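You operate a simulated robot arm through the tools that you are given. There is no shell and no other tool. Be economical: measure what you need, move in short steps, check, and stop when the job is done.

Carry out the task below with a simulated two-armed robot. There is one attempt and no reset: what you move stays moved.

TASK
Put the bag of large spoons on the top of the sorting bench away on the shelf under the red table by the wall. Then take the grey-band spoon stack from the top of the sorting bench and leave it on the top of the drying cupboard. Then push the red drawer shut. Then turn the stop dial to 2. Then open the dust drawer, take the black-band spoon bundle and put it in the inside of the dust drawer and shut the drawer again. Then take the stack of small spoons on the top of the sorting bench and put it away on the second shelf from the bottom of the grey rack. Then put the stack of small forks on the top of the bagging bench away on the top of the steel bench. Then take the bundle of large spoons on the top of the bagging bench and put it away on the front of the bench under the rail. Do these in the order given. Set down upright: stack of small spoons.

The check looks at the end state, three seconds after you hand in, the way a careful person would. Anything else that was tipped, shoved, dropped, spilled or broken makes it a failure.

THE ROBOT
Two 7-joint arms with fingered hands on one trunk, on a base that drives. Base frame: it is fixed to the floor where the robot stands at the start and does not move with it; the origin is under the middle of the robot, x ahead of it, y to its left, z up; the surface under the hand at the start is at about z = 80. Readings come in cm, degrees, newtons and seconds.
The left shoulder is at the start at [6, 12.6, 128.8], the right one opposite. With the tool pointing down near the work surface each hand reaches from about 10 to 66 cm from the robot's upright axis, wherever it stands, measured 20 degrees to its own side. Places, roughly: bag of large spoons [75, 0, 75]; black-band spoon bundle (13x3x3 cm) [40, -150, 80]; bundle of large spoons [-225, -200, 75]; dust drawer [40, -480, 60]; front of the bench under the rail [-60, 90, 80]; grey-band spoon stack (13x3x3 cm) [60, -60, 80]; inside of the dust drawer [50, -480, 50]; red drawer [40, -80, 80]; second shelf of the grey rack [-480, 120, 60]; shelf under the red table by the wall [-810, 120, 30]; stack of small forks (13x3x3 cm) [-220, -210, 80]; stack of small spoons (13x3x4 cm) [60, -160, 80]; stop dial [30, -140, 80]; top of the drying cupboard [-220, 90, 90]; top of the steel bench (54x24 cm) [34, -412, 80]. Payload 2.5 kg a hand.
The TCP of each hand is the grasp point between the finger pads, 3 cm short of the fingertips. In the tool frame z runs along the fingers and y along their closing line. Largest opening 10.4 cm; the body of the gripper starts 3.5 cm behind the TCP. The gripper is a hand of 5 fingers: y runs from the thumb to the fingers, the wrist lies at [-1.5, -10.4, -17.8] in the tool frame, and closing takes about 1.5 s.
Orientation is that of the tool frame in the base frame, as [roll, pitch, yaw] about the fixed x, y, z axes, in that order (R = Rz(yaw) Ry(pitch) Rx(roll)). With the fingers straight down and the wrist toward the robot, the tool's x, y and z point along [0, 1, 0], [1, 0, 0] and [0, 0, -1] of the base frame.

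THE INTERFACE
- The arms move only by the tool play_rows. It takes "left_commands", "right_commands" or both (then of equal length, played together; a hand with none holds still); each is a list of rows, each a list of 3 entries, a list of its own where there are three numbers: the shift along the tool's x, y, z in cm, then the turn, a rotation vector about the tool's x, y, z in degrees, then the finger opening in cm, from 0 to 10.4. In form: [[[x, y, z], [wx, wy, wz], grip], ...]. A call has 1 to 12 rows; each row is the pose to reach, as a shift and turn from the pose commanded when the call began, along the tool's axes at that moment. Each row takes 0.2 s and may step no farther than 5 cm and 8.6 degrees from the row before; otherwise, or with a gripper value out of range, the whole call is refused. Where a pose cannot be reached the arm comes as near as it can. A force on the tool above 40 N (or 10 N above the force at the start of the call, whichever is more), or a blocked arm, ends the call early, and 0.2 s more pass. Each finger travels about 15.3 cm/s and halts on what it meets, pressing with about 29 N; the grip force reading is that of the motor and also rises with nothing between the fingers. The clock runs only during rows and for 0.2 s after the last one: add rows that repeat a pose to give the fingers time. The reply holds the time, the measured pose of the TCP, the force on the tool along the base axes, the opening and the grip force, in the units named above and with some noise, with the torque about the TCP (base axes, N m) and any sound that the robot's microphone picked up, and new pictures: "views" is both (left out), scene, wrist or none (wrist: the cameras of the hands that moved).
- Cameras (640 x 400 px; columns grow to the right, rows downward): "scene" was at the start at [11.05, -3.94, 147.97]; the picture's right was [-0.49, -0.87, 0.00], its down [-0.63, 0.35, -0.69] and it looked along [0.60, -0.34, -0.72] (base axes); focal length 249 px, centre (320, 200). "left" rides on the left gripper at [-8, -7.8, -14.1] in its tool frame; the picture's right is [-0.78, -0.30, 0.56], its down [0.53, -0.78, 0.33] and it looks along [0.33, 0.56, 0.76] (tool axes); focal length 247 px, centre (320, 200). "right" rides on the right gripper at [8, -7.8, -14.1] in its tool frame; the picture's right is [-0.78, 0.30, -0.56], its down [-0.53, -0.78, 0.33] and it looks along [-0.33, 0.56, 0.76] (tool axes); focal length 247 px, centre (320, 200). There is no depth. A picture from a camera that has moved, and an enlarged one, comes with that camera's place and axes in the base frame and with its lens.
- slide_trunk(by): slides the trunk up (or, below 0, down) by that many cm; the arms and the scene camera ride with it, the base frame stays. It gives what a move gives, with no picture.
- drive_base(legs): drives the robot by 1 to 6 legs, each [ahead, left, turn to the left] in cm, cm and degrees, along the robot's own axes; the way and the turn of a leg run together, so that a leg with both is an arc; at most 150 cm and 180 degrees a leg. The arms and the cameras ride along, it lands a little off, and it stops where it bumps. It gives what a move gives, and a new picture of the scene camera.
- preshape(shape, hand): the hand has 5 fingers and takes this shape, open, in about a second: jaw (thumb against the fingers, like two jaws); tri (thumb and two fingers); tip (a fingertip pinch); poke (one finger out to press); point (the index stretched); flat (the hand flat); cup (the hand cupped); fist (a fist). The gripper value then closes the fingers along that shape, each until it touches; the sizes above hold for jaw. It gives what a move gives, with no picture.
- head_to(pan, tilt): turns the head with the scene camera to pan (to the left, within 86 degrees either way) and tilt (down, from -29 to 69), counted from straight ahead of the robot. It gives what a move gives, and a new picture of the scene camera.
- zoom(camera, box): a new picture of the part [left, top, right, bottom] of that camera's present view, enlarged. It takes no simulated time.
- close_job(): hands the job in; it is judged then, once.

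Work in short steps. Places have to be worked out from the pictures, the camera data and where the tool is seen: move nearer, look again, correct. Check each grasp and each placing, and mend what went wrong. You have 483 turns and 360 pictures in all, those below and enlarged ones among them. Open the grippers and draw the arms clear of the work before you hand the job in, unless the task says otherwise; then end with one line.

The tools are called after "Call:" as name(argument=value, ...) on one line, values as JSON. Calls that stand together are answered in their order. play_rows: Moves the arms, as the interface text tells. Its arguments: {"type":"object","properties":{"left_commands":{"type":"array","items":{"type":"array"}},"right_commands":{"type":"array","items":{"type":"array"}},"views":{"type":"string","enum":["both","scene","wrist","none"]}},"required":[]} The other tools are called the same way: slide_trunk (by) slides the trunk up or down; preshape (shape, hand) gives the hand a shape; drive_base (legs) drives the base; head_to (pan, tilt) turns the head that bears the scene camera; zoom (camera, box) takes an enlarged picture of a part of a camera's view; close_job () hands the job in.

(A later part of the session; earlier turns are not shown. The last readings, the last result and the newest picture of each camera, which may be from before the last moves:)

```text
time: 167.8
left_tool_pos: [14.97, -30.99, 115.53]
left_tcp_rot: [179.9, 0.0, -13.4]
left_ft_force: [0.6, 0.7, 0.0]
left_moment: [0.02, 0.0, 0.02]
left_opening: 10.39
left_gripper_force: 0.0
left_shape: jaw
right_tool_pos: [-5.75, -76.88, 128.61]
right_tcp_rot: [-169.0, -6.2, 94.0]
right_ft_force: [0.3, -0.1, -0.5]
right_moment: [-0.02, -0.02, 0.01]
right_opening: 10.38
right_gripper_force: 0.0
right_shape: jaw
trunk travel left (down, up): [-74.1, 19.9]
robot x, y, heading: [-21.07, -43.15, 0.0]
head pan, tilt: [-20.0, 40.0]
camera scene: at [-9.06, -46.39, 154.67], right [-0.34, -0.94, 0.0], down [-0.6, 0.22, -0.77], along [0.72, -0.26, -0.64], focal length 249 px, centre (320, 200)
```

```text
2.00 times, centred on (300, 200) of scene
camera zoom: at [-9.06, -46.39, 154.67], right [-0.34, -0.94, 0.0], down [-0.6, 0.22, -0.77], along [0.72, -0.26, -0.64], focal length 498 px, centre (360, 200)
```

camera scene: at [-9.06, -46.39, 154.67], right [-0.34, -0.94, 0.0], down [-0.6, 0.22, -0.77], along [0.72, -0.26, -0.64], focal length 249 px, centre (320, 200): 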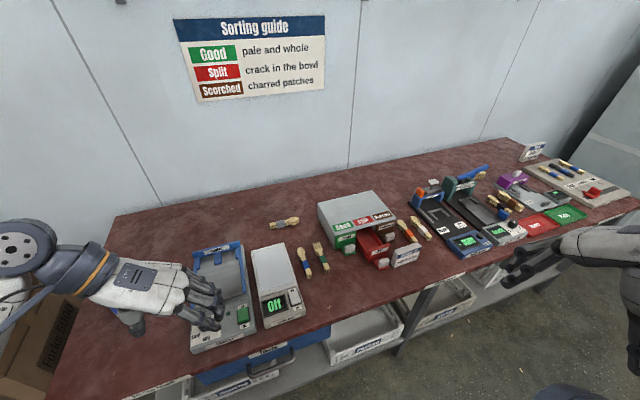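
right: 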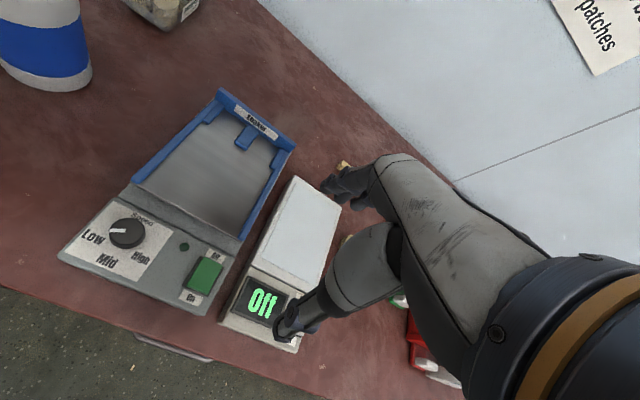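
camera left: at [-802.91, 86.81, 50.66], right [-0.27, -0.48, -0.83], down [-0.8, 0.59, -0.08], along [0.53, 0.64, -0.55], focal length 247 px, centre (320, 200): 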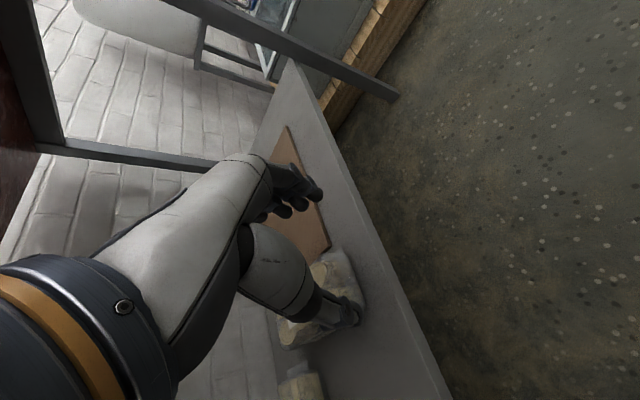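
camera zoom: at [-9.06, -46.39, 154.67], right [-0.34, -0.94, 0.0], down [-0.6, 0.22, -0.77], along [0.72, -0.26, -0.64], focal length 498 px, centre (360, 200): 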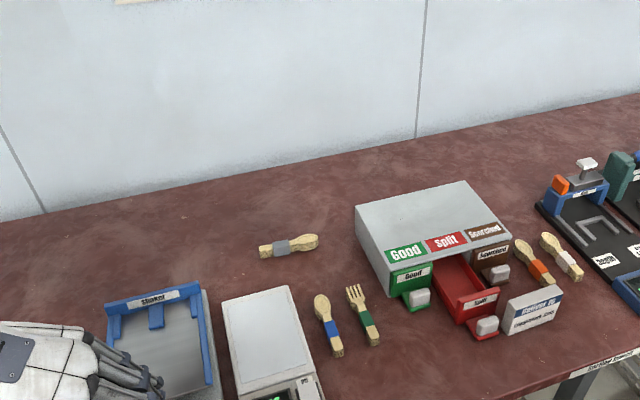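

Grey-band stack: centre ≈ [64.5, -57], lying along y — good for the right hand in its standard orientation. I drive to x≈5, and straighten/extend the right hand while shifting the left out of the way.

Call:
drive_base(legs=[[26, 3, 0]])

Call:
play_rows(right_commands=[[[0, 3, 0], [-5.5, -3.2, 2], 10.4], [[1, 7, 0], [-11, -6.3, 4], 10.4], [[2.5, 11, 2], [-11, -6.3, 4], 10.4], [[4, 15, 4], [-11, -6.3, 4], 10.4], [[5.5, 19, 6], [-11, -6.3, 4], 10.4], [[7, 23, 8], [-11, -6.3, 4], 10.4], [[8.5, 27, 10], [-11, -6.3, 4], 10.4], [[10, 30, 12], [-11, -6.3, 4], 10.4]], left_commands=[[[0, -1.5, 0], [0, 0, 0], 10.4], [[0, -3, 0], [0, 0, 0], 10.4], [[0, -4.5, 0], [0, 0, 0], 10.4], [[0, -6, 0], [0, 0, 0], 10.4], [[-1, -7.5, 0], [0, 0, 0], 10.4], [[-2, -9, 0], [0, 0, 0], 10.4], [[-3, -10.5, 0], [0, 0, 0], 10.4], [[-4, -12, 0], [0, 0, 0], 10.4]], views="both")

```text
time: 169.7
left_tool_pos: [41.13, -28.06, 115.6]
left_tcp_rot: [179.9, 0.0, -13.5]
left_ft_force: [0.9, 0.0, 1.1]
left_moment: [-0.02, 0.03, 0.02]
left_opening: 10.38
left_gripper_force: 0.0
left_shape: jaw
right_tool_pos: [20.34, -73.84, 128.52]
right_tcp_rot: [-169.0, -6.4, 93.9]
right_ft_force: [-0.2, 0.3, 0.1]
right_moment: [0.01, 0.02, 0.0]
right_opening: 10.42
right_gripper_force: 0.1
right_shape: jaw
trunk travel left (down, up): [-74.1, 19.9]
robot x, y, heading: [4.72, -40.38, -0.0]
head pan, tilt: [-20.0, 40.0]
camera scene: at [17.14, -43.38, 154.66], right [-0.34, -0.94, 0.0], down [-0.6, 0.22, -0.77], along [0.72, -0.26, -0.64], focal length 249 px, centre (320, 200)
```

scene: 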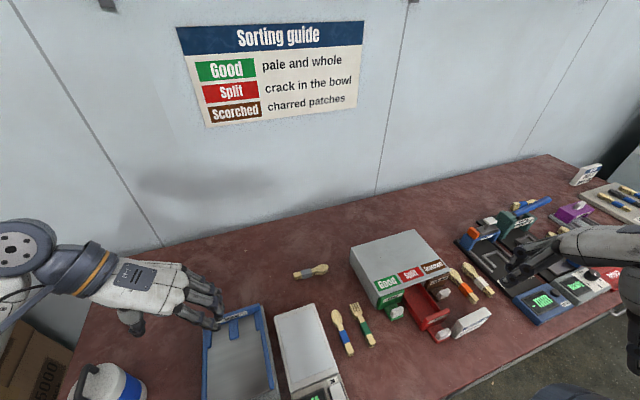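

```text
time: 171.5
left_tool_pos: [40.15, -15.24, 115.41]
left_tcp_rot: [179.8, -0.1, -13.5]
left_ft_force: [0.3, 0.6, 0.6]
left_moment: [-0.01, 0.0, -0.01]
left_opening: 10.38
left_gripper_force: 0.2
left_shape: jaw
right_tool_pos: [46.49, -59.97, 112.2]
right_tcp_rot: [-179.9, 0.3, 90.7]
right_ft_force: [0.5, 0.2, 0.1]
right_moment: [0.03, -0.04, 0.0]
right_opening: 10.4
right_gripper_force: 0.0
right_shape: jaw
right hand out of reach, approached as far as the arm can: row 2, 3, 4, 5
trunk travel left (down, up): [-74.1, 19.9]
robot x, y, heading: [5.05, -40.26, -0.5]
head pan, tilt: [-20.0, 40.0]
camera scene: at [17.1, -43.29, 154.67], right [-0.34, -0.94, 0.0], down [-0.6, 0.22, -0.77], along [0.72, -0.26, -0.64], focal length 249 px, centre (320, 200)
camera right: at [38.69, -51.85, 126.31], right [0.31, -0.77, 0.56], down [-0.77, -0.55, -0.33], along [0.56, -0.33, -0.76], focal length 247 px, centre (320, 200)
camera left: at [34.27, -5.92, 129.51], right [-0.69, 0.47, -0.56], down [0.7, 0.63, -0.34], along [0.19, -0.62, -0.76], focal length 247 px, centre (320, 200)
```

scene: 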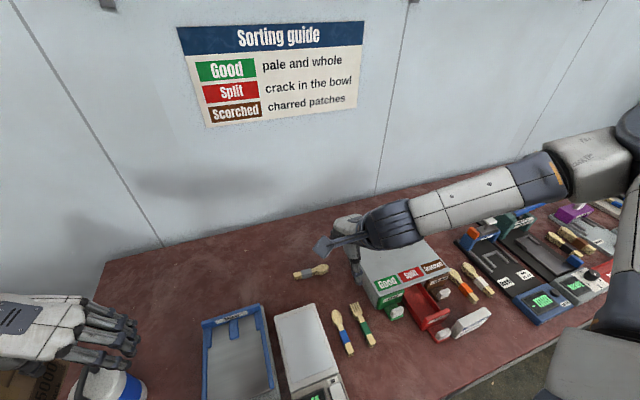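
right: 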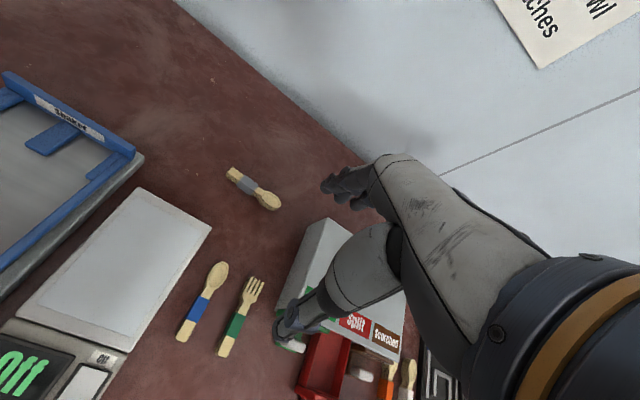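
left: 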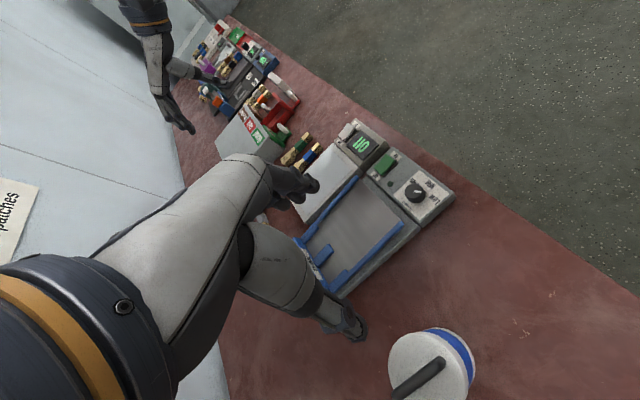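

Both cameras agree: stack at [64.1, -57], along y. Move over it, down to z≈93.

Call:
play_rows(right_commands=[[[1, 4.3, 2], [0, 0, 0], 10.4], [[2, 8.7, 4], [0, 0, 0], 10.4], [[3, 13, 6], [0, 0, 0], 10.4], [[3, 17.3, 8], [0, 0, 0], 10.4], [[3, 17.5, 12.5], [0, 0, 0], 10.4], [[3, 17.5, 17], [0, 0, 0], 10.4]], views="wrist")

```text
time: 172.9
left_tool_pos: [40.16, -15.48, 115.48]
left_tcp_rot: [179.9, 0.0, -13.5]
left_ft_force: [0.3, -0.6, -0.5]
left_moment: [0.02, 0.0, 0.0]
left_opening: 10.37
left_gripper_force: 0.2
left_shape: jaw
right_tool_pos: [57.26, -61.51, 104.81]
right_tcp_rot: [-179.9, 0.5, 90.6]
right_ft_force: [0.1, 0.6, -0.1]
right_moment: [-0.02, 0.01, 0.01]
right_opening: 10.4
right_gripper_force: 0.0
right_shape: jaw
right hand out of reach, approached as far as the arm can: row 3, 4, 5, 6
trunk travel left (down, up): [-74.1, 19.9]
robot x, y, heading: [5.13, -40.39, 0.0]
head pan, tilt: [-20.0, 40.0]
camera right: at [49.51, -53.32, 118.88], right [0.3, -0.77, 0.56], down [-0.77, -0.55, -0.33], along [0.56, -0.33, -0.76], focal length 247 px, centre (320, 200)
```

right: 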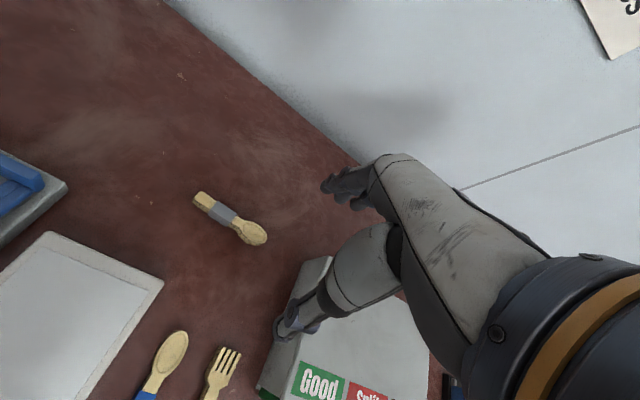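

Out of reach with the trunk high; lower the trunk 10 cm (hand still well above the box) and continue.

Call:
slide_trunk(by=-6)

Call:
play_rows(right_commands=[[[2, 0, 0], [0, 0, 0], 10.4], [[4, 1, 0], [0, 0, 0], 10.4], [[4.3, 4, 0], [0, 0, 0], 10.4], [[4.3, 6.8, 0], [0, 0, 0], 10.4]], views="wrist")

```text
time: 173.9
left_tool_pos: [40.2, -15.49, 109.46]
left_tcp_rot: [179.9, 0.0, -13.5]
left_ft_force: [0.0, 1.2, -0.6]
left_moment: [0.01, 0.04, 0.02]
left_opening: 10.37
left_gripper_force: 0.1
left_shape: jaw
right_tool_pos: [57.28, -61.49, 98.87]
right_tcp_rot: [-179.9, 0.4, 90.7]
right_ft_force: [-0.5, 0.8, -0.5]
right_moment: [-0.01, 0.01, 0.01]
right_opening: 10.38
right_gripper_force: 0.0
right_shape: jaw
trunk travel left (down, up): [-68.1, 25.9]
robot x, y, heading: [5.17, -40.9, 0.3]
head pan, tilt: [-20.0, 40.0]
```

```text
time: 174.9
left_tool_pos: [40.03, -15.45, 109.49]
left_tcp_rot: [180.0, 0.0, -13.6]
left_ft_force: [-0.5, 0.1, 0.0]
left_moment: [0.0, -0.01, 0.02]
left_opening: 10.36
left_gripper_force: 0.0
left_shape: jaw
right_tool_pos: [60.06, -59.52, 102.35]
right_tcp_rot: [-180.0, 0.3, 90.6]
right_ft_force: [0.0, 0.3, 0.5]
right_moment: [-0.01, -0.02, 0.03]
right_opening: 10.36
right_gripper_force: 0.1
right_shape: jaw
right hand out of reach, approached as far as the arm can: row 1, 2, 3, 4
trunk travel left (down, up): [-68.1, 25.9]
robot x, y, heading: [5.22, -40.34, -0.2]
head pan, tilt: [-20.0, 40.0]
camera right: at [52.29, -51.39, 116.47], right [0.31, -0.77, 0.56], down [-0.77, -0.55, -0.33], along [0.56, -0.33, -0.76], focal length 247 px, centre (320, 200)
```

right: 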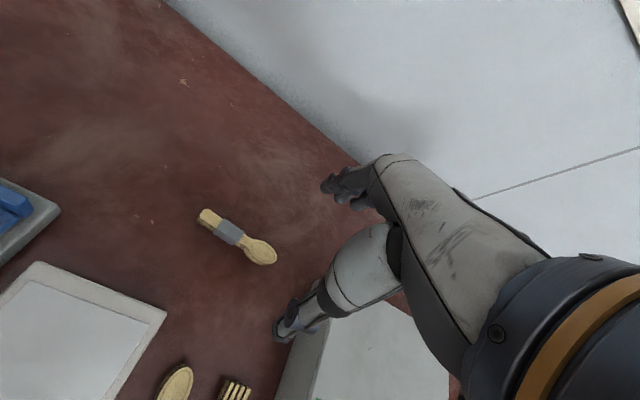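

The commanded pose has run ahead of the arm. I pull back to a surely reachable pose to resync, then approach lower.

Call:
play_rows(right_commands=[[[0, -5, 0], [0, 0, 0], 10.4], [[0, -10, 0], [0, 0, 0], 10.4], [[0, -15, 0], [0, 0, 0], 10.4]], views="none")

```text
time: 175.7
left_tool_pos: [40.1, -15.59, 109.49]
left_tcp_rot: [179.9, 0.0, -13.6]
left_ft_force: [-0.2, -0.7, 0.2]
left_moment: [-0.01, 0.02, 0.01]
left_opening: 10.37
left_gripper_force: 0.1
left_shape: jaw
right_tool_pos: [45.11, -59.79, 102.55]
right_tcp_rot: [179.9, 0.5, 90.6]
right_ft_force: [0.0, -0.3, -1.6]
right_moment: [0.05, -0.04, 0.02]
right_opening: 10.36
right_gripper_force: 0.0
right_shape: jaw
trunk travel left (down, up): [-68.1, 25.9]
robot x, y, heading: [4.69, -40.53, 0.2]
head pan, tilt: [-20.0, 40.0]
```

Shifts count from the achieved pose. Reach is best with the wrist at shoulder height, so I raise the hand 8 cm and lower the trunk 20 cm, then extend.

Call:
play_rows(right_commands=[[[0.8, 0, -4], [0, 0, 0], 10.4], [[1.6, 0, -8], [0, 0, 0], 10.4]], views="none")

Call:
slide_trunk(by=-14)

Call:
play_rows(right_commands=[[[0.5, 4.8, 0], [0, 0, 0], 10.4], [[1, 9.5, 0], [0, 0, 0], 10.4], [[1.2, 14, 0], [0, 0, 0], 10.4], [[1.2, 18.5, 0], [0, 0, 0], 10.4]], views="both")

```text
time: 176.3
left_tool_pos: [40.09, -15.38, 109.41]
left_tcp_rot: [179.8, -0.1, -13.4]
left_ft_force: [0.6, 0.0, -0.6]
left_moment: [-0.01, 0.02, 0.0]
left_opening: 10.38
left_gripper_force: 0.1
left_shape: jaw
right_tool_pos: [44.96, -58.0, 110.46]
right_tcp_rot: [-179.9, 0.4, 90.6]
right_ft_force: [0.2, 0.0, -0.3]
right_moment: [0.01, 0.0, 0.0]
right_opening: 10.42
right_gripper_force: 0.1
right_shape: jaw
trunk travel left (down, up): [-68.1, 25.9]
robot x, y, heading: [4.71, -40.45, -0.0]
head pan, tilt: [-20.0, 40.0]
```

```text
time: 178.0
left_tool_pos: [40.22, -15.39, 95.38]
left_tcp_rot: [-180.0, 0.0, -13.6]
left_ft_force: [-0.2, 0.2, 0.6]
left_moment: [-0.03, 0.0, 0.01]
left_opening: 10.37
left_gripper_force: 0.1
left_shape: jaw
right_tool_pos: [45.01, -57.89, 96.47]
right_tcp_rot: [-179.9, 0.4, 90.6]
right_ft_force: [1.0, -1.1, -0.3]
right_moment: [0.01, -0.04, 0.01]
right_opening: 10.38
right_gripper_force: 0.0
right_shape: jaw
trunk travel left (down, up): [-54.1, 39.9]
robot x, y, heading: [5.03, -40.26, 0.0]
head pan, tilt: [-20.0, 40.0]
```

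```text
time: 179.0
left_tool_pos: [40.07, -15.51, 95.44]
left_tcp_rot: [179.9, 0.0, -13.5]
left_ft_force: [-0.2, -0.4, 1.0]
left_moment: [-0.01, 0.0, 0.02]
left_opening: 10.4
left_gripper_force: 0.0
left_shape: jaw
right_tool_pos: [63.55, -56.52, 96.55]
right_tcp_rot: [-179.9, 0.3, 90.7]
right_ft_force: [0.2, -0.9, -0.5]
right_moment: [0.0, -0.04, -0.01]
right_opening: 10.38
right_gripper_force: 0.1
right_shape: jaw
trunk travel left (down, up): [-54.1, 39.9]
robot x, y, heading: [5.36, -40.29, 0.1]
head pan, tilt: [-20.0, 40.0]
camera scene: at [17.12, -43.4, 134.66], right [-0.34, -0.94, 0.0], down [-0.6, 0.22, -0.77], along [0.72, -0.26, -0.64], focal length 249 px, centre (320, 200)
camera right: at [55.66, -48.42, 110.57], right [0.31, -0.77, 0.56], down [-0.77, -0.55, -0.33], along [0.56, -0.33, -0.76], focal length 247 px, centre (320, 200)
```

scene: 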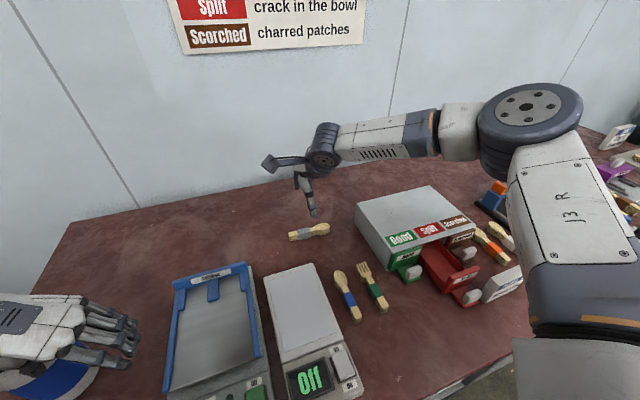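
right: 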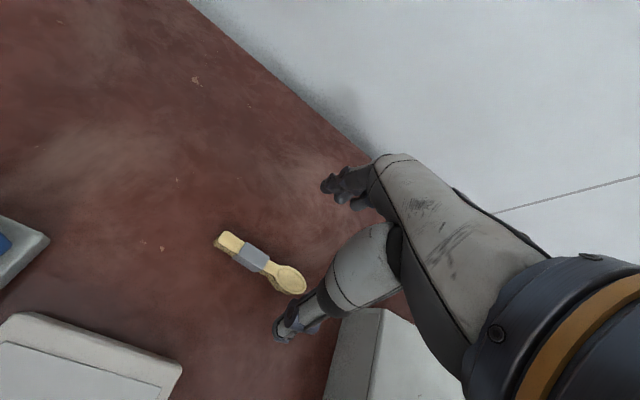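

Hand is right above the stack. Raise the left hand away from the jar, then lower the trunk so the right hand comes down.

Call:
play_rows(left_commands=[[[-2, 0, -4.5], [0, 0, 0], 10.4], [[-4, 0, -9], [0, 0, 0], 10.4], [[-6, 0, -13.5], [0, 0, 0], 10.4], [[-8, 0, -18], [0, 0, 0], 10.4]], right_commands=[[[-0.2, 0.6, 0], [0, 0, 0], 10.4], [[-0.2, 0.6, 0], [0, 0, 0], 10.4], [[-0.2, 0.6, 0], [0, 0, 0], 10.4], [[-0.2, 0.6, 0], [0, 0, 0], 10.4]], views="none")

Call:
slide_trunk(by=-10)

Call:
zoom(camera="right", box=[160, 100, 480, 400])

```text
time: 180.0
left_tool_pos: [32.18, -13.45, 113.51]
left_tcp_rot: [179.9, 0.1, -13.4]
left_ft_force: [-0.2, -0.5, -1.0]
left_moment: [-0.02, 0.01, 0.01]
left_opening: 10.38
left_gripper_force: 0.0
left_shape: jaw
right_tool_pos: [63.67, -56.89, 96.69]
right_tcp_rot: [180.0, 0.4, 90.6]
right_ft_force: [-0.8, 0.2, -0.1]
right_moment: [-0.01, 0.02, 0.03]
right_opening: 10.38
right_gripper_force: 0.1
right_shape: jaw
right hand out of reach, approached as far as the arm can: row 1, 2, 3, 4
trunk travel left (down, up): [-54.1, 39.9]
robot x, y, heading: [5.07, -40.53, 0.1]
head pan, tilt: [-20.0, 40.0]
```

```text
time: 181.3
left_tool_pos: [32.31, -13.45, 103.48]
left_tcp_rot: [179.9, 0.0, -13.5]
left_ft_force: [0.5, -0.5, -0.3]
left_moment: [-0.03, -0.03, 0.05]
left_opening: 10.4
left_gripper_force: 0.0
left_shape: jaw
right_tool_pos: [63.75, -57.06, 86.62]
right_tcp_rot: [-180.0, 0.4, 90.5]
right_ft_force: [0.2, -0.1, -0.1]
right_moment: [0.05, 0.01, 0.04]
right_opening: 10.37
right_gripper_force: 0.2
right_shape: jaw
trunk travel left (down, up): [-44.1, 49.9]
robot x, y, heading: [5.45, -40.58, -0.3]
head pan, tilt: [-20.0, 40.0]
```

```text
1.33 times, centred on (320, 250) of right
camera zoom: at [55.92, -48.86, 100.66], right [0.3, -0.77, 0.56], down [-0.77, -0.55, -0.33], along [0.56, -0.33, -0.76], focal length 329 px, centre (320, 133)
```

zoom: 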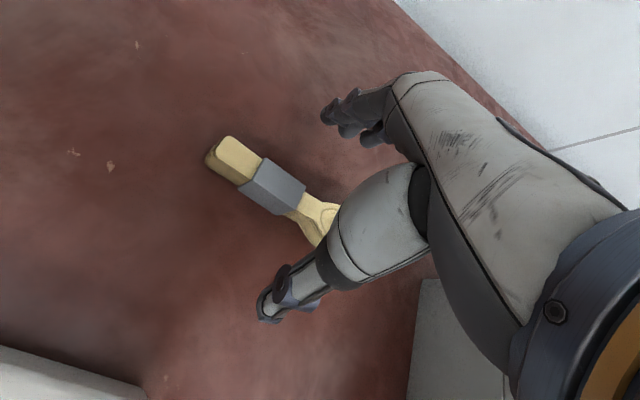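

Stack is between thumb and fingers; shift 1 cm toward the band, lower 3.2 cm and close.

Call:
play_rows(right_commands=[[[1, 0, 0], [0, 0, 0], 10.4]], views="none")

Call:
slide_trunk(by=-3.3)

Call:
play_rows(right_commands=[[[0, 0, 0], [0, 0, 0], 7], [[0, 0, 0], [0, 0, 0], 4], [[0, 0, 0], [0, 0, 0], 1.5], [[0, 0, 0], [0, 0, 0], 1.5], [[0, 0, 0], [0, 0, 0], 1.5], [[0, 0, 0], [0, 0, 0], 1.5], [[0, 0, 0], [0, 0, 0], 1.5]], views="wrist")

```text
time: 181.7
left_tool_pos: [32.31, -13.5, 103.52]
left_tcp_rot: [179.9, 0.0, -13.5]
left_ft_force: [-0.2, 0.6, 0.6]
left_moment: [0.01, 0.02, 0.01]
left_opening: 10.38
left_gripper_force: 0.0
left_shape: jaw
right_tool_pos: [63.4, -56.18, 86.69]
right_tcp_rot: [-180.0, 0.3, 90.6]
right_ft_force: [-0.2, -0.8, 0.0]
right_moment: [-0.02, -0.01, -0.02]
right_opening: 10.41
right_gripper_force: 0.2
right_shape: jaw
right hand out of reach, approached as far as the arm can: row 1
trunk travel left (down, up): [-44.1, 49.9]
robot x, y, heading: [4.67, -40.51, 0.1]
head pan, tilt: [-20.0, 40.0]
```

```text
time: 182.5
left_tool_pos: [32.42, -13.51, 100.13]
left_tcp_rot: [179.9, 0.0, -13.4]
left_ft_force: [-0.6, 0.8, 0.7]
left_moment: [0.04, -0.02, -0.03]
left_opening: 10.38
left_gripper_force: 0.1
left_shape: jaw
right_tool_pos: [63.36, -56.29, 83.45]
right_tcp_rot: [180.0, 0.3, 90.5]
right_ft_force: [-0.5, -0.4, 0.2]
right_moment: [-0.03, -0.03, 0.02]
right_opening: 10.39
right_gripper_force: 0.0
right_shape: jaw
trunk travel left (down, up): [-40.8, 53.2]
robot x, y, heading: [4.94, -40.39, -0.3]
head pan, tilt: [-20.0, 40.0]
```

```text
time: 184.1
left_tool_pos: [32.49, -13.54, 100.16]
left_tcp_rot: [179.9, 0.1, -13.5]
left_ft_force: [0.2, 0.7, -0.2]
left_moment: [0.0, 0.01, -0.05]
left_opening: 10.35
left_gripper_force: 0.1
left_shape: jaw
right_tool_pos: [63.39, -56.26, 83.36]
right_tcp_rot: [180.0, 0.3, 90.7]
right_ft_force: [-0.1, -0.3, 1.0]
right_moment: [0.02, 0.01, 0.02]
right_opening: 1.55
right_gripper_force: 0.0
right_shape: jaw
trunk travel left (down, up): [-40.8, 53.2]
robot x, y, heading: [4.97, -40.76, -0.2]
head pan, tilt: [-20.0, 40.0]
camera right: at [55.49, -48.16, 97.5], right [0.3, -0.77, 0.56], down [-0.77, -0.55, -0.33], along [0.56, -0.33, -0.76], focal length 247 px, centre (320, 200)
```

right: 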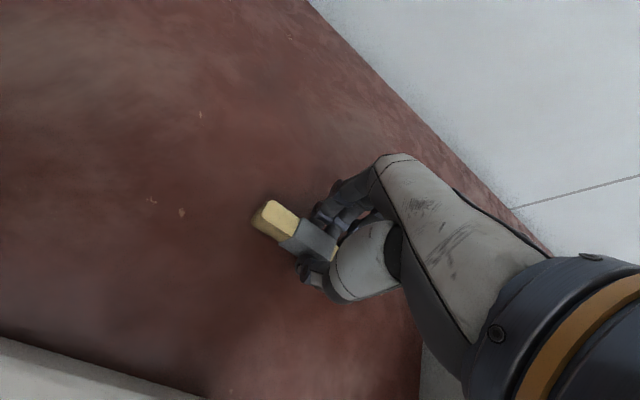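

Fingers reached 1.5 with no load; the neck is narrow. Close fully to see if something's held.

Call:
play_rows(right_commands=[[[0, 0, 0], [0, 0, 0], 0.5], [[0, 0, 0], [0, 0, 0], 0], [[0, 0, 0], [0, 0, 0], 0], [[0, 0, 0], [0, 0, 0], 0]], views="none")

Call:
zoom(camera="right", box=[220, 130, 420, 330])

```text
time: 185.1
left_tool_pos: [32.37, -13.57, 100.06]
left_tcp_rot: [179.9, 0.0, -13.6]
left_ft_force: [-0.3, -0.5, -0.9]
left_moment: [-0.01, 0.01, -0.01]
left_opening: 10.39
left_gripper_force: 0.0
left_shape: jaw
right_tool_pos: [63.34, -56.23, 83.43]
right_tcp_rot: [179.9, 0.4, 90.5]
right_ft_force: [-0.1, -1.4, 0.5]
right_moment: [0.0, -0.01, -0.01]
right_opening: 0.99
right_gripper_force: 28.9
right_shape: jaw
trunk travel left (down, up): [-40.8, 53.2]
robot x, y, heading: [5.07, -40.68, 0.1]
head pan, tilt: [-20.0, 40.0]
```

```text
2.00 times, centred on (320, 230) of right
camera zoom: at [55.49, -48.16, 97.5], right [0.3, -0.77, 0.56], down [-0.77, -0.55, -0.33], along [0.56, -0.33, -0.76], focal length 494 px, centre (320, 140)
```

zoom: 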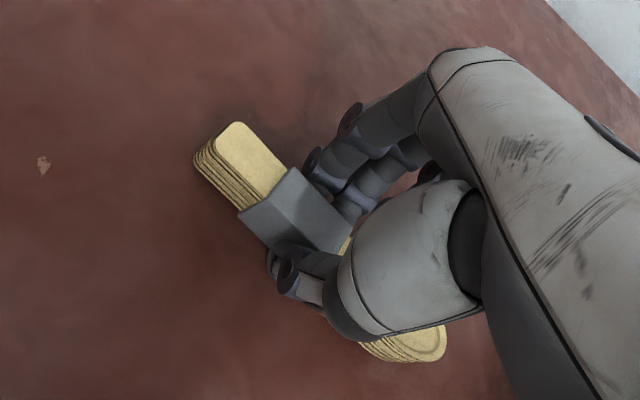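

Held at 0.99 cm with 29 N on the neck/band. Lift 12 cm and check.

Call:
slide_trunk(by=14)

Call:
zoom(camera="right", box=[120, 100, 440, 400])

```text
time: 186.8
left_tool_pos: [32.31, -13.59, 114.18]
left_tcp_rot: [180.0, -0.1, -13.5]
left_ft_force: [-0.3, 0.3, -0.4]
left_moment: [0.0, 0.01, 0.03]
left_opening: 10.38
left_gripper_force: 0.2
left_shape: jaw
right_tool_pos: [63.36, -56.3, 97.4]
right_tcp_rot: [179.9, 0.4, 90.7]
right_ft_force: [0.1, -0.2, -0.6]
right_moment: [-0.05, 0.01, 0.0]
right_opening: 0.97
right_gripper_force: 29.2
right_shape: jaw
trunk travel left (down, up): [-54.8, 39.2]
robot x, y, heading: [5.22, -40.55, 0.0]
head pan, tilt: [-20.0, 40.0]
```

```text
1.33 times, centred on (280, 250) of right
camera zoom: at [55.49, -48.16, 111.49], right [0.3, -0.77, 0.56], down [-0.77, -0.55, -0.33], along [0.56, -0.33, -0.76], focal length 329 px, centre (373, 133)
```

zoom: 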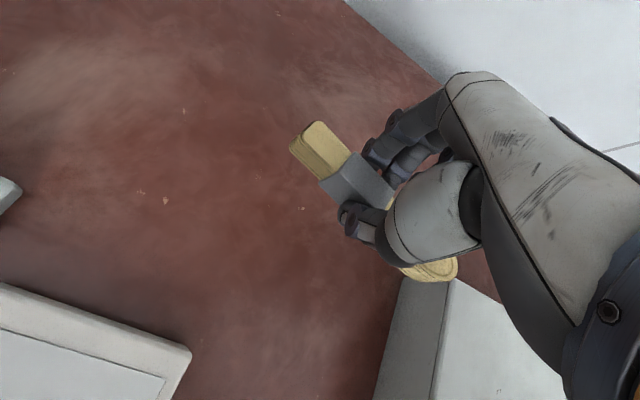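

Stack held level. Retract the arm, drive back, and turn to face the cupboards (+y).

Call:
play_rows(right_commands=[[[0, -1, -4], [0, 0, 0], 0], [[0, -5, -6], [0, 0, 0], 0], [[0, -9.5, -7], [0, 0, 0], 0], [[0, -14, -8], [0, 0, 0], 0], [[0, -18.5, -8], [0, 0, 0], 0], [[0, -23, -8], [0, 0, 0], 0]], views="none")

Call:
drive_base(legs=[[-70, 10, 0], [0, 0, 90], [0, 140, 0]])

Call:
head_to(pan=0, tilt=30)

```text
time: 188.2
left_tool_pos: [32.2, -13.43, 114.18]
left_tcp_rot: [179.9, 0.0, -13.4]
left_ft_force: [-0.2, -0.4, -0.5]
left_moment: [-0.02, -0.02, 0.03]
left_opening: 10.36
left_gripper_force: 0.2
left_shape: jaw
right_tool_pos: [40.29, -56.57, 105.41]
right_tcp_rot: [-180.0, 0.4, 90.6]
right_ft_force: [-0.1, 0.5, -0.5]
right_moment: [0.03, 0.0, 0.0]
right_opening: 1.0
right_gripper_force: 29.0
right_shape: jaw
trunk travel left (down, up): [-54.8, 39.2]
robot x, y, heading: [4.65, -39.99, 0.1]
head pan, tilt: [-20.0, 40.0]
```

```text
time: 202.5
left_tool_pos: [-232.29, -5.2, 114.13]
left_tcp_rot: [180.0, 0.1, 77.3]
left_ft_force: [-0.1, 0.5, 0.0]
left_moment: [-0.04, 0.0, -0.04]
left_opening: 10.39
left_gripper_force: 0.0
left_shape: jaw
right_tool_pos: [-189.42, 3.4, 105.36]
right_tcp_rot: [-179.9, 0.2, -178.5]
right_ft_force: [0.6, 0.0, -1.2]
right_moment: [0.0, 0.02, 0.01]
right_opening: 0.96
right_gripper_force: 28.8
right_shape: jaw
trunk travel left (down, up): [-54.8, 39.2]
robot x, y, heading: [-204.9, -32.06, 90.7]
head pan, tilt: [-20.0, 40.0]
camera scene: at [-202.22, -20.07, 135.37], right [0.94, -0.33, 0.0], down [-0.21, -0.61, -0.77], along [0.25, 0.72, -0.64], focal length 249 px, centre (320, 200)
```

scene: 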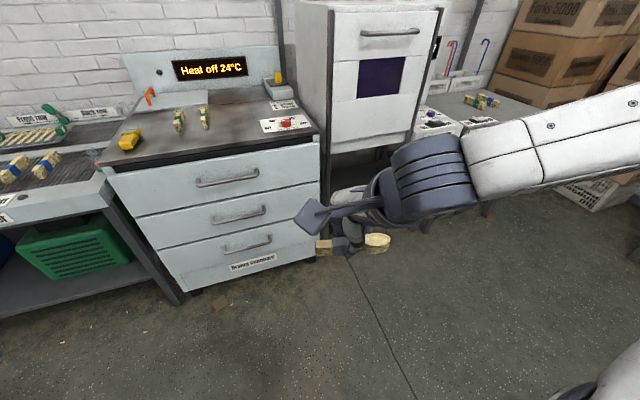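

```text
time: 203.3
left_tool_pos: [-232.19, -5.18, 113.97]
left_tcp_rot: [179.8, 0.0, 77.3]
left_ft_force: [0.3, 0.0, 0.2]
left_moment: [-0.03, 0.0, 0.01]
left_opening: 10.39
left_gripper_force: 0.1
left_shape: jaw
right_tool_pos: [-189.51, 3.44, 105.38]
right_tcp_rot: [179.9, 0.4, -178.4]
right_ft_force: [-0.6, 0.0, -0.8]
right_moment: [0.0, -0.02, -0.01]
right_opening: 1.02
right_gripper_force: 28.7
right_shape: jaw
trunk travel left (down, up): [-54.8, 39.2]
robot x, y, heading: [-205.17, -31.74, 90.9]
head pan, tilt: [0.0, 30.0]
camera scene: at [-205.11, -19.06, 136.9], right [1.0, 0.01, 0.0], down [0.01, -0.5, -0.87], along [-0.01, 0.87, -0.5], focal length 249 px, centre (320, 200)
```

scene: 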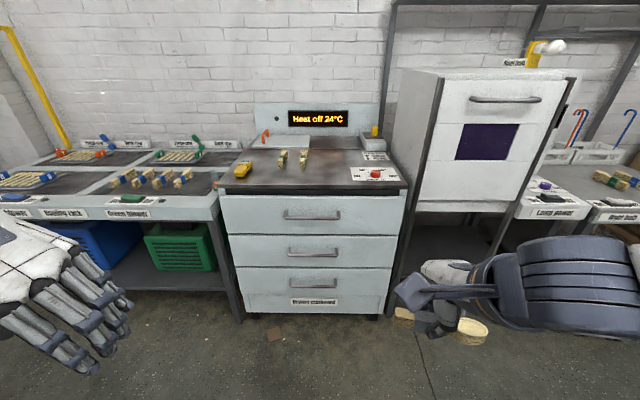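

Call:
zoom(camera="scene", box=[200, 90, 440, 320])

```text
1.74 times, centred on (320, 205) of scene
camera zoom: at [-205.11, -19.06, 136.9], right [1.0, 0.01, 0.0], down [0.01, -0.5, -0.87], along [-0.01, 0.87, -0.5], focal length 433 px, centre (320, 191)
```

zoom: 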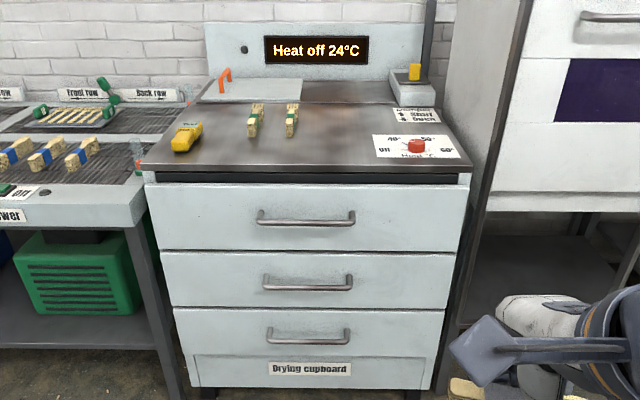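

Cupboard confirmed ("Drying cupboard"): top z≈88, front y≈75; free spot at about [-207, 92] between the other stacks and the dial. Drive up to y≈40.

Call:
drive_base(legs=[[71, 18, -0.9]])

Call:
head_to(pan=-20, tilt=45)

```text
time: 207.3
left_tool_pos: [-249.87, 66.42, 114.04]
left_tcp_rot: [179.8, -0.1, 76.0]
left_ft_force: [-0.4, -0.1, -0.5]
left_moment: [-0.01, 0.03, 0.01]
left_opening: 10.39
left_gripper_force: 0.0
left_shape: jaw
right_tool_pos: [-206.61, 74.16, 105.49]
right_tcp_rot: [179.9, 0.2, -179.8]
right_ft_force: [0.8, 0.1, -1.3]
right_moment: [-0.01, 0.03, 0.0]
right_opening: 0.98
right_gripper_force: 28.3
right_shape: jaw
trunk travel left (down, up): [-54.8, 39.2]
robot x, y, heading: [-223.15, 39.05, 89.5]
head pan, tilt: [0.0, 30.0]
camera scene: at [-222.89, 51.97, 136.9], right [1.0, -0.01, 0.0], down [0.0, -0.5, -0.87], along [0.01, 0.87, -0.5], focal length 249 px, centre (320, 200)
```

scene: 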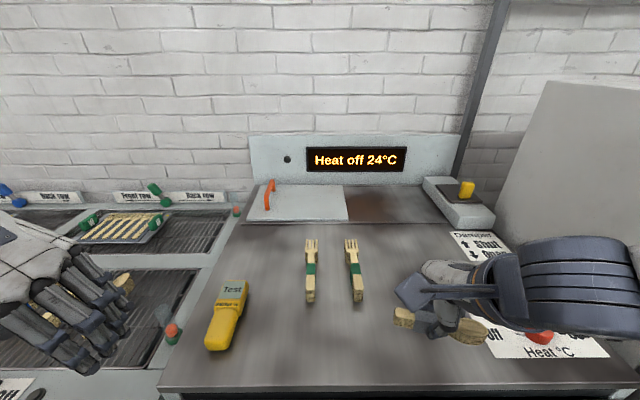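

```text
time: 208.1
left_tool_pos: [-249.71, 66.38, 114.12]
left_tcp_rot: [179.9, 0.1, 76.0]
left_ft_force: [0.0, 0.5, 0.3]
left_moment: [-0.02, -0.01, -0.01]
left_opening: 10.4
left_gripper_force: 0.1
left_shape: jaw
right_tool_pos: [-206.7, 74.1, 105.41]
right_tcp_rot: [180.0, 0.3, -179.7]
right_ft_force: [0.7, -0.5, -0.6]
right_moment: [0.02, -0.03, -0.01]
right_opening: 0.97
right_gripper_force: 29.1
right_shape: jaw
trunk travel left (down, up): [-54.8, 39.2]
robot x, y, heading: [-223.11, 38.91, 89.3]
head pan, tilt: [-20.0, 45.0]
camera scene: at [-220.12, 50.52, 134.64], right [0.94, -0.35, 0.0], down [-0.25, -0.66, -0.71], along [0.25, 0.66, -0.71], focal length 249 px, centre (320, 200)
```

scene: 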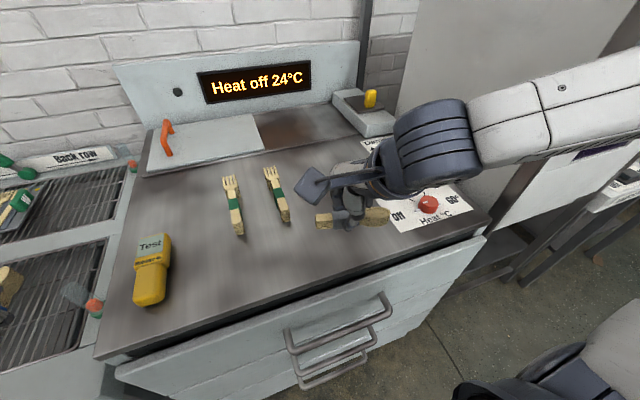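

Fork stack at x≈-214.5 and dial panel at x≥-190; spot centre [-205, 86] is free. Advance 12 cm and lower to z≈93.

Call:
play_rows(right_commands=[[[0, 4, 0], [0, 0, 0], 0], [[0, 8, 1], [0, 0, 0], 0], [[0, 12, 3], [0, 0, 0], 0], [[0, 12, 7.5], [0, 0, 0], 0], [[0, 12, 12], [0, 0, 0], 0]], views="both")

```text
time: 209.3
left_tool_pos: [-249.78, 66.28, 114.15]
left_tcp_rot: [179.9, 0.0, 76.0]
left_ft_force: [-0.5, -0.5, -1.2]
left_moment: [-0.04, 0.01, -0.01]
left_opening: 10.36
left_gripper_force: 0.1
left_shape: jaw
right_tool_pos: [-207.03, 86.76, 95.19]
right_tcp_rot: [178.2, 0.0, -179.7]
right_ft_force: [0.9, -4.7, 13.1]
right_moment: [-0.15, 0.03, 0.01]
right_opening: 1.16
right_gripper_force: 29.2
right_shape: jaw
trunk travel left (down, up): [-54.8, 39.2]
robot x, y, heading: [-222.96, 39.2, 89.5]
head pan, tilt: [-20.0, 45.0]
stopped in row 5 (right hand): the force on the tool passed its limit at 60 N (the readings are from after the stop); the commanded pose is now the measured one
camera scene: at [-220.12, 50.43, 134.67], right [0.94, -0.35, 0.0], down [-0.25, -0.66, -0.71], along [0.25, 0.66, -0.71], focal length 249 px, centre (320, 200)
camera right: at [-214.95, 78.65, 109.07], right [0.77, 0.29, 0.57], down [0.54, -0.76, -0.35], along [0.33, 0.58, -0.74], focal length 247 px, centre (320, 200)
```

scene: 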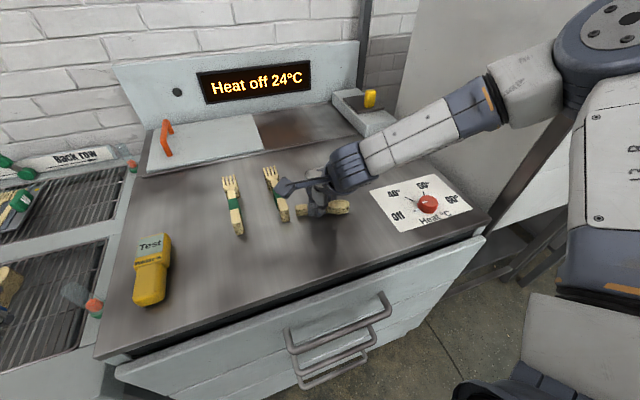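
right: 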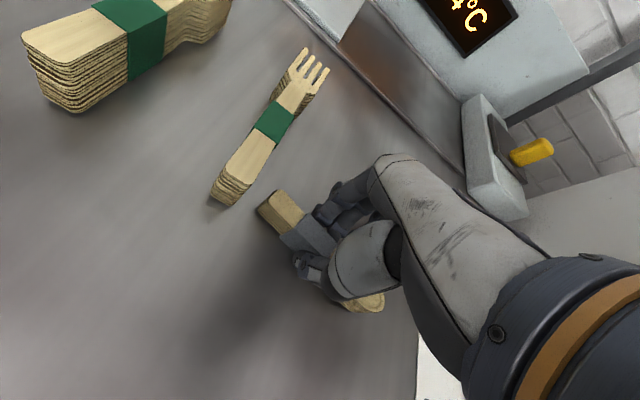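

Contact: the top is at about z 92. Ease up slightly and open to release.

Call:
play_rows(right_commands=[[[0, 0, -0.3], [1.8, 0, 0], 0], [[0, 0, -0.3], [1.8, 0, 0], 2], [[0, 0, -0.3], [1.8, 0, 0], 4], [[0, 0, -0.3], [1.8, 0, 0], 4], [[0, 0, -0.3], [1.8, 0, 0], 4]], views="wrist")

```text
time: 210.5
left_tool_pos: [-249.72, 66.45, 114.11]
left_tcp_rot: [179.9, -0.1, 76.0]
left_ft_force: [0.6, -0.1, 0.0]
left_moment: [0.01, 0.01, -0.01]
left_opening: 10.39
left_gripper_force: 0.0
left_shape: jaw
right_tool_pos: [-207.0, 86.85, 95.15]
right_tcp_rot: [-179.7, 0.0, -179.6]
right_ft_force: [0.1, -0.2, -0.3]
right_moment: [0.0, -0.01, 0.01]
right_opening: 3.97
right_gripper_force: 0.1
right_shape: jaw
trunk travel left (down, up): [-54.8, 39.2]
robot x, y, heading: [-222.89, 38.99, 89.8]
head pan, tilt: [-20.0, 45.0]
camera right: at [-214.91, 79.13, 109.37], right [0.77, 0.31, 0.56], down [0.54, -0.78, -0.33], along [0.33, 0.55, -0.76], focal length 247 px, centre (320, 200)
```

right: 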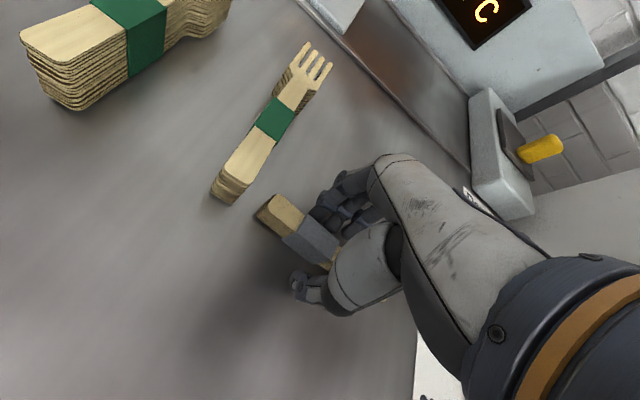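

Released; lift straight up and check that it stays.

Call:
play_rows(right_commands=[[[0, 0, -3], [0, 0, 0], 4.5], [[0, 0, -7], [0, 0, 0], 4.5], [[0, -3, -11], [0, 0, 0], 6], [[0, -7, -14], [0, 0, 0], 8], [[0, -11, -14], [0, 0, 0], 10.4]], views="both")

```text
time: 211.7
left_tool_pos: [-249.82, 66.4, 114.11]
left_tcp_rot: [179.9, 0.0, 75.9]
left_ft_force: [-0.1, 0.9, -0.5]
left_moment: [-0.02, -0.02, 0.0]
left_opening: 10.39
left_gripper_force: 0.0
left_shape: jaw
right_tool_pos: [-206.65, 75.24, 107.34]
right_tcp_rot: [-175.6, 1.1, -179.6]
right_ft_force: [0.7, 0.0, 0.3]
right_moment: [-0.02, -0.04, 0.0]
right_opening: 10.39
right_gripper_force: 0.1
right_shape: jaw
trunk travel left (down, up): [-54.8, 39.2]
robot x, y, heading: [-222.95, 38.54, 89.6]
head pan, tilt: [-20.0, 45.0]
camera scene: at [-220.09, 50.56, 134.63], right [0.94, -0.35, 0.0], down [-0.25, -0.66, -0.71], along [0.25, 0.66, -0.71], focal length 249 px, centre (320, 200)
camera right: at [-214.88, 68.7, 121.71], right [0.76, 0.34, 0.55], down [0.55, -0.8, -0.26], along [0.35, 0.5, -0.79], focal length 247 px, centre (320, 200)
```

scene: 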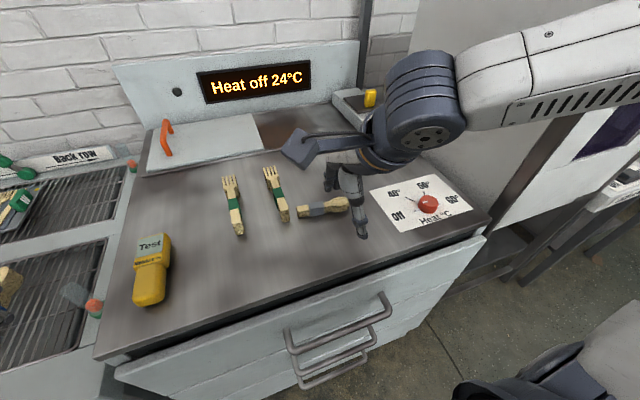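
right: 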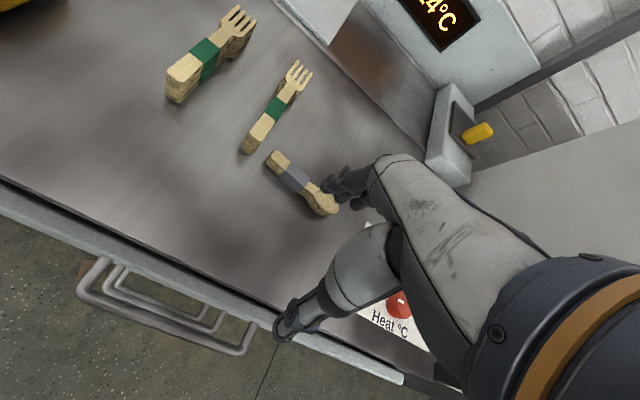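

Second item placed well. Back off, return to the sorting bench opposite the red drawer.

Call:
drive_base(legs=[[-70, 0, 0], [0, -140, 0], [0, 0, -90], [40, -35, 0]])

Call:
head_to(pan=-15, tilt=40)

```text
time: 228.7
left_tool_pos: [-15.61, -42.63, 114.24]
left_tcp_rot: [179.8, 0.0, -14.6]
left_ft_force: [0.2, 0.4, 0.4]
left_moment: [-0.01, 0.01, -0.02]
left_opening: 10.37
left_gripper_force: 0.0
left_shape: jaw
right_tool_pos: [-6.88, -85.68, 107.47]
right_tcp_rot: [-176.1, 0.0, 89.8]
right_ft_force: [0.2, 0.5, -0.3]
right_moment: [-0.02, -0.01, 0.01]
right_opening: 10.35
right_gripper_force: 0.0
right_shape: jaw
trunk travel left (down, up): [-54.8, 39.2]
robot x, y, heading: [-43.18, -69.04, -1.1]
head pan, tilt: [-20.0, 45.0]
camera scene: at [-31.64, -72.09, 134.64], right [-0.36, -0.93, 0.0], down [-0.66, 0.25, -0.71], along [0.66, -0.25, -0.71], focal length 249 px, centre (320, 200)
```

scene: 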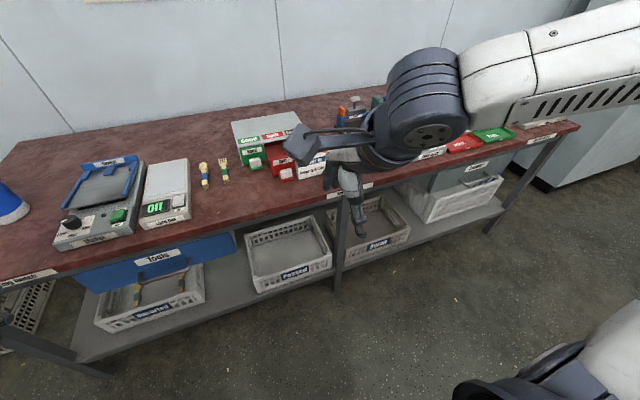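

```text
time: 229.4
left_tool_pos: [-15.5, -42.57, 114.07]
left_tcp_rot: [180.0, 0.1, -14.5]
left_ft_force: [0.2, -0.3, 0.1]
left_moment: [0.01, 0.04, -0.02]
left_opening: 10.39
left_gripper_force: 0.1
left_shape: jaw
right_tool_pos: [-7.04, -85.55, 107.21]
right_tcp_rot: [-175.8, 0.0, 89.9]
right_ft_force: [0.2, -0.3, 0.3]
right_moment: [0.0, 0.01, 0.01]
right_opening: 10.38
right_gripper_force: 0.1
right_shape: jaw
trunk travel left (down, up): [-54.8, 39.2]
robot x, y, heading: [-43.62, -69.01, -1.1]
head pan, tilt: [-15.0, 40.0]
camera scene: at [-31.08, -71.5, 135.36], right [-0.28, -0.96, 0.0], down [-0.62, 0.18, -0.77], along [0.74, -0.21, -0.64], focal length 249 px, centre (320, 200)
```

scene: 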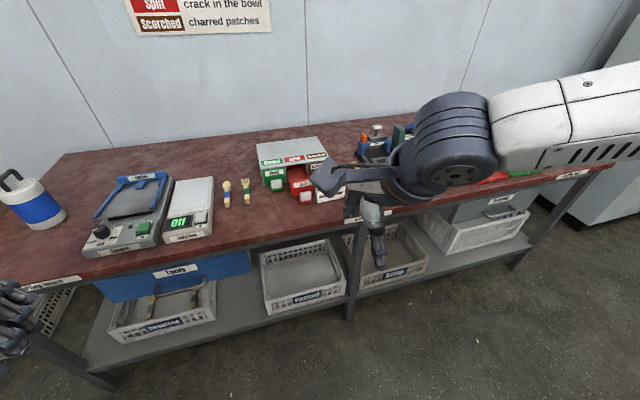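

Move nearer with the hand staying short of the drawer front.

Call:
drive_base(legs=[[30, 0, 1.1]])

Call:
zoom(camera="right", box=[0, 0, 640, 400])

Call:
head_to(pan=0, tilt=50)

```text
time: 231.4
left_tool_pos: [13.72, -42.28, 114.17]
left_tcp_rot: [179.9, 0.0, -13.3]
left_ft_force: [0.4, 0.2, 1.0]
left_moment: [0.03, 0.01, 0.0]
left_opening: 10.39
left_gripper_force: 0.1
left_shape: jaw
right_tool_pos: [23.16, -85.04, 107.36]
right_tcp_rot: [-175.8, -0.1, 91.1]
right_ft_force: [0.1, 0.2, -1.0]
right_moment: [0.0, 0.02, -0.02]
right_opening: 10.37
right_gripper_force: 0.2
right_shape: jaw
trunk travel left (down, up): [-54.8, 39.2]
robot x, y, heading: [-13.46, -69.57, -0.1]
head pan, tilt: [-15.0, 40.0]
camera scene: at [-1.16, -71.5, 135.36], right [-0.26, -0.97, 0.0], down [-0.62, 0.17, -0.77], along [0.74, -0.2, -0.64], focal length 249 px, centre (320, 200)
```

scene: 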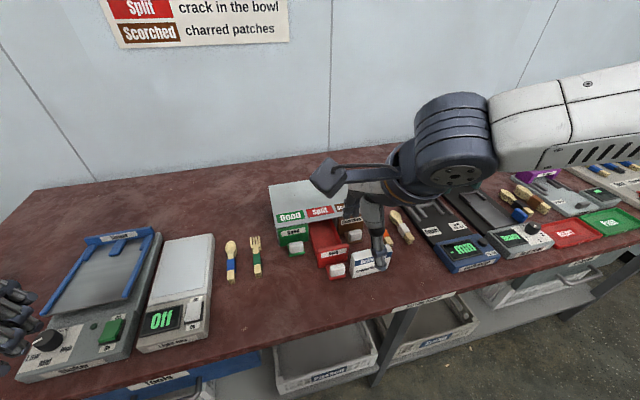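

```text
1.00 times, centred on (320, 200) of right (not enlarged: the box is as wide or as high as the picture)
camera zoom: at [16.31, -77.1, 121.94], right [0.35, -0.77, 0.53], down [-0.79, -0.55, -0.27], along [0.5, -0.33, -0.8], focal length 247 px, centre (320, 200)
```

zoom: 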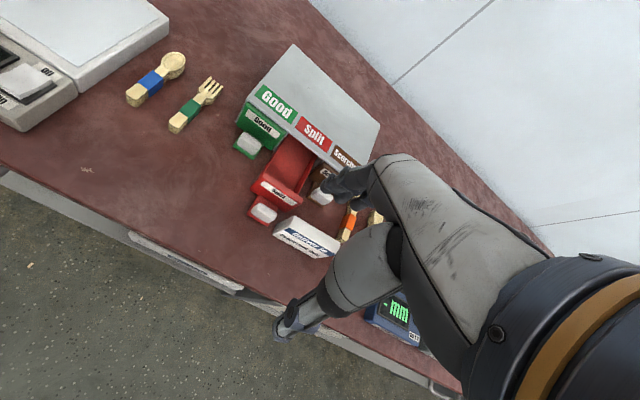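

```text
time: 232.2
left_tool_pos: [13.75, -42.39, 114.07]
left_tcp_rot: [179.8, -0.1, -13.3]
left_ft_force: [0.3, -0.4, 0.0]
left_moment: [0.01, 0.0, 0.0]
left_opening: 10.37
left_gripper_force: 0.0
left_shape: jaw
right_tool_pos: [23.09, -85.05, 107.29]
right_tcp_rot: [-175.7, 0.0, 91.0]
right_ft_force: [0.4, 0.1, 0.9]
right_moment: [-0.02, 0.03, -0.03]
right_opening: 10.4
right_gripper_force: 0.2
right_shape: jaw
trunk travel left (down, up): [-54.8, 39.2]
robot x, y, heading: [-13.57, -69.15, 0.1]
head pan, tilt: [0.0, 50.0]
camera scene: at [-1.72, -69.31, 133.95], right [0.0, -1.0, 0.0], down [-0.77, 0.0, -0.64], along [0.64, 0.0, -0.77], focal length 249 px, centre (320, 200)
```

scene: 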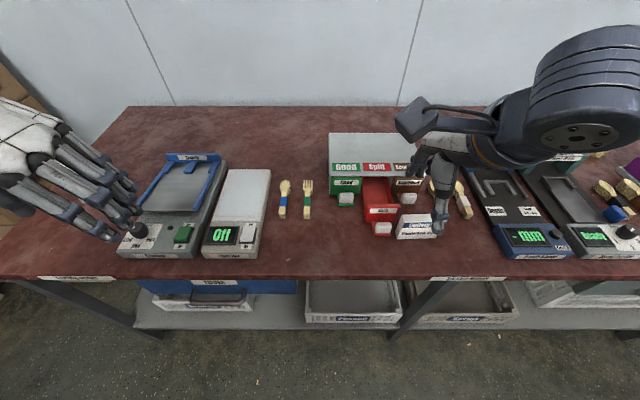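

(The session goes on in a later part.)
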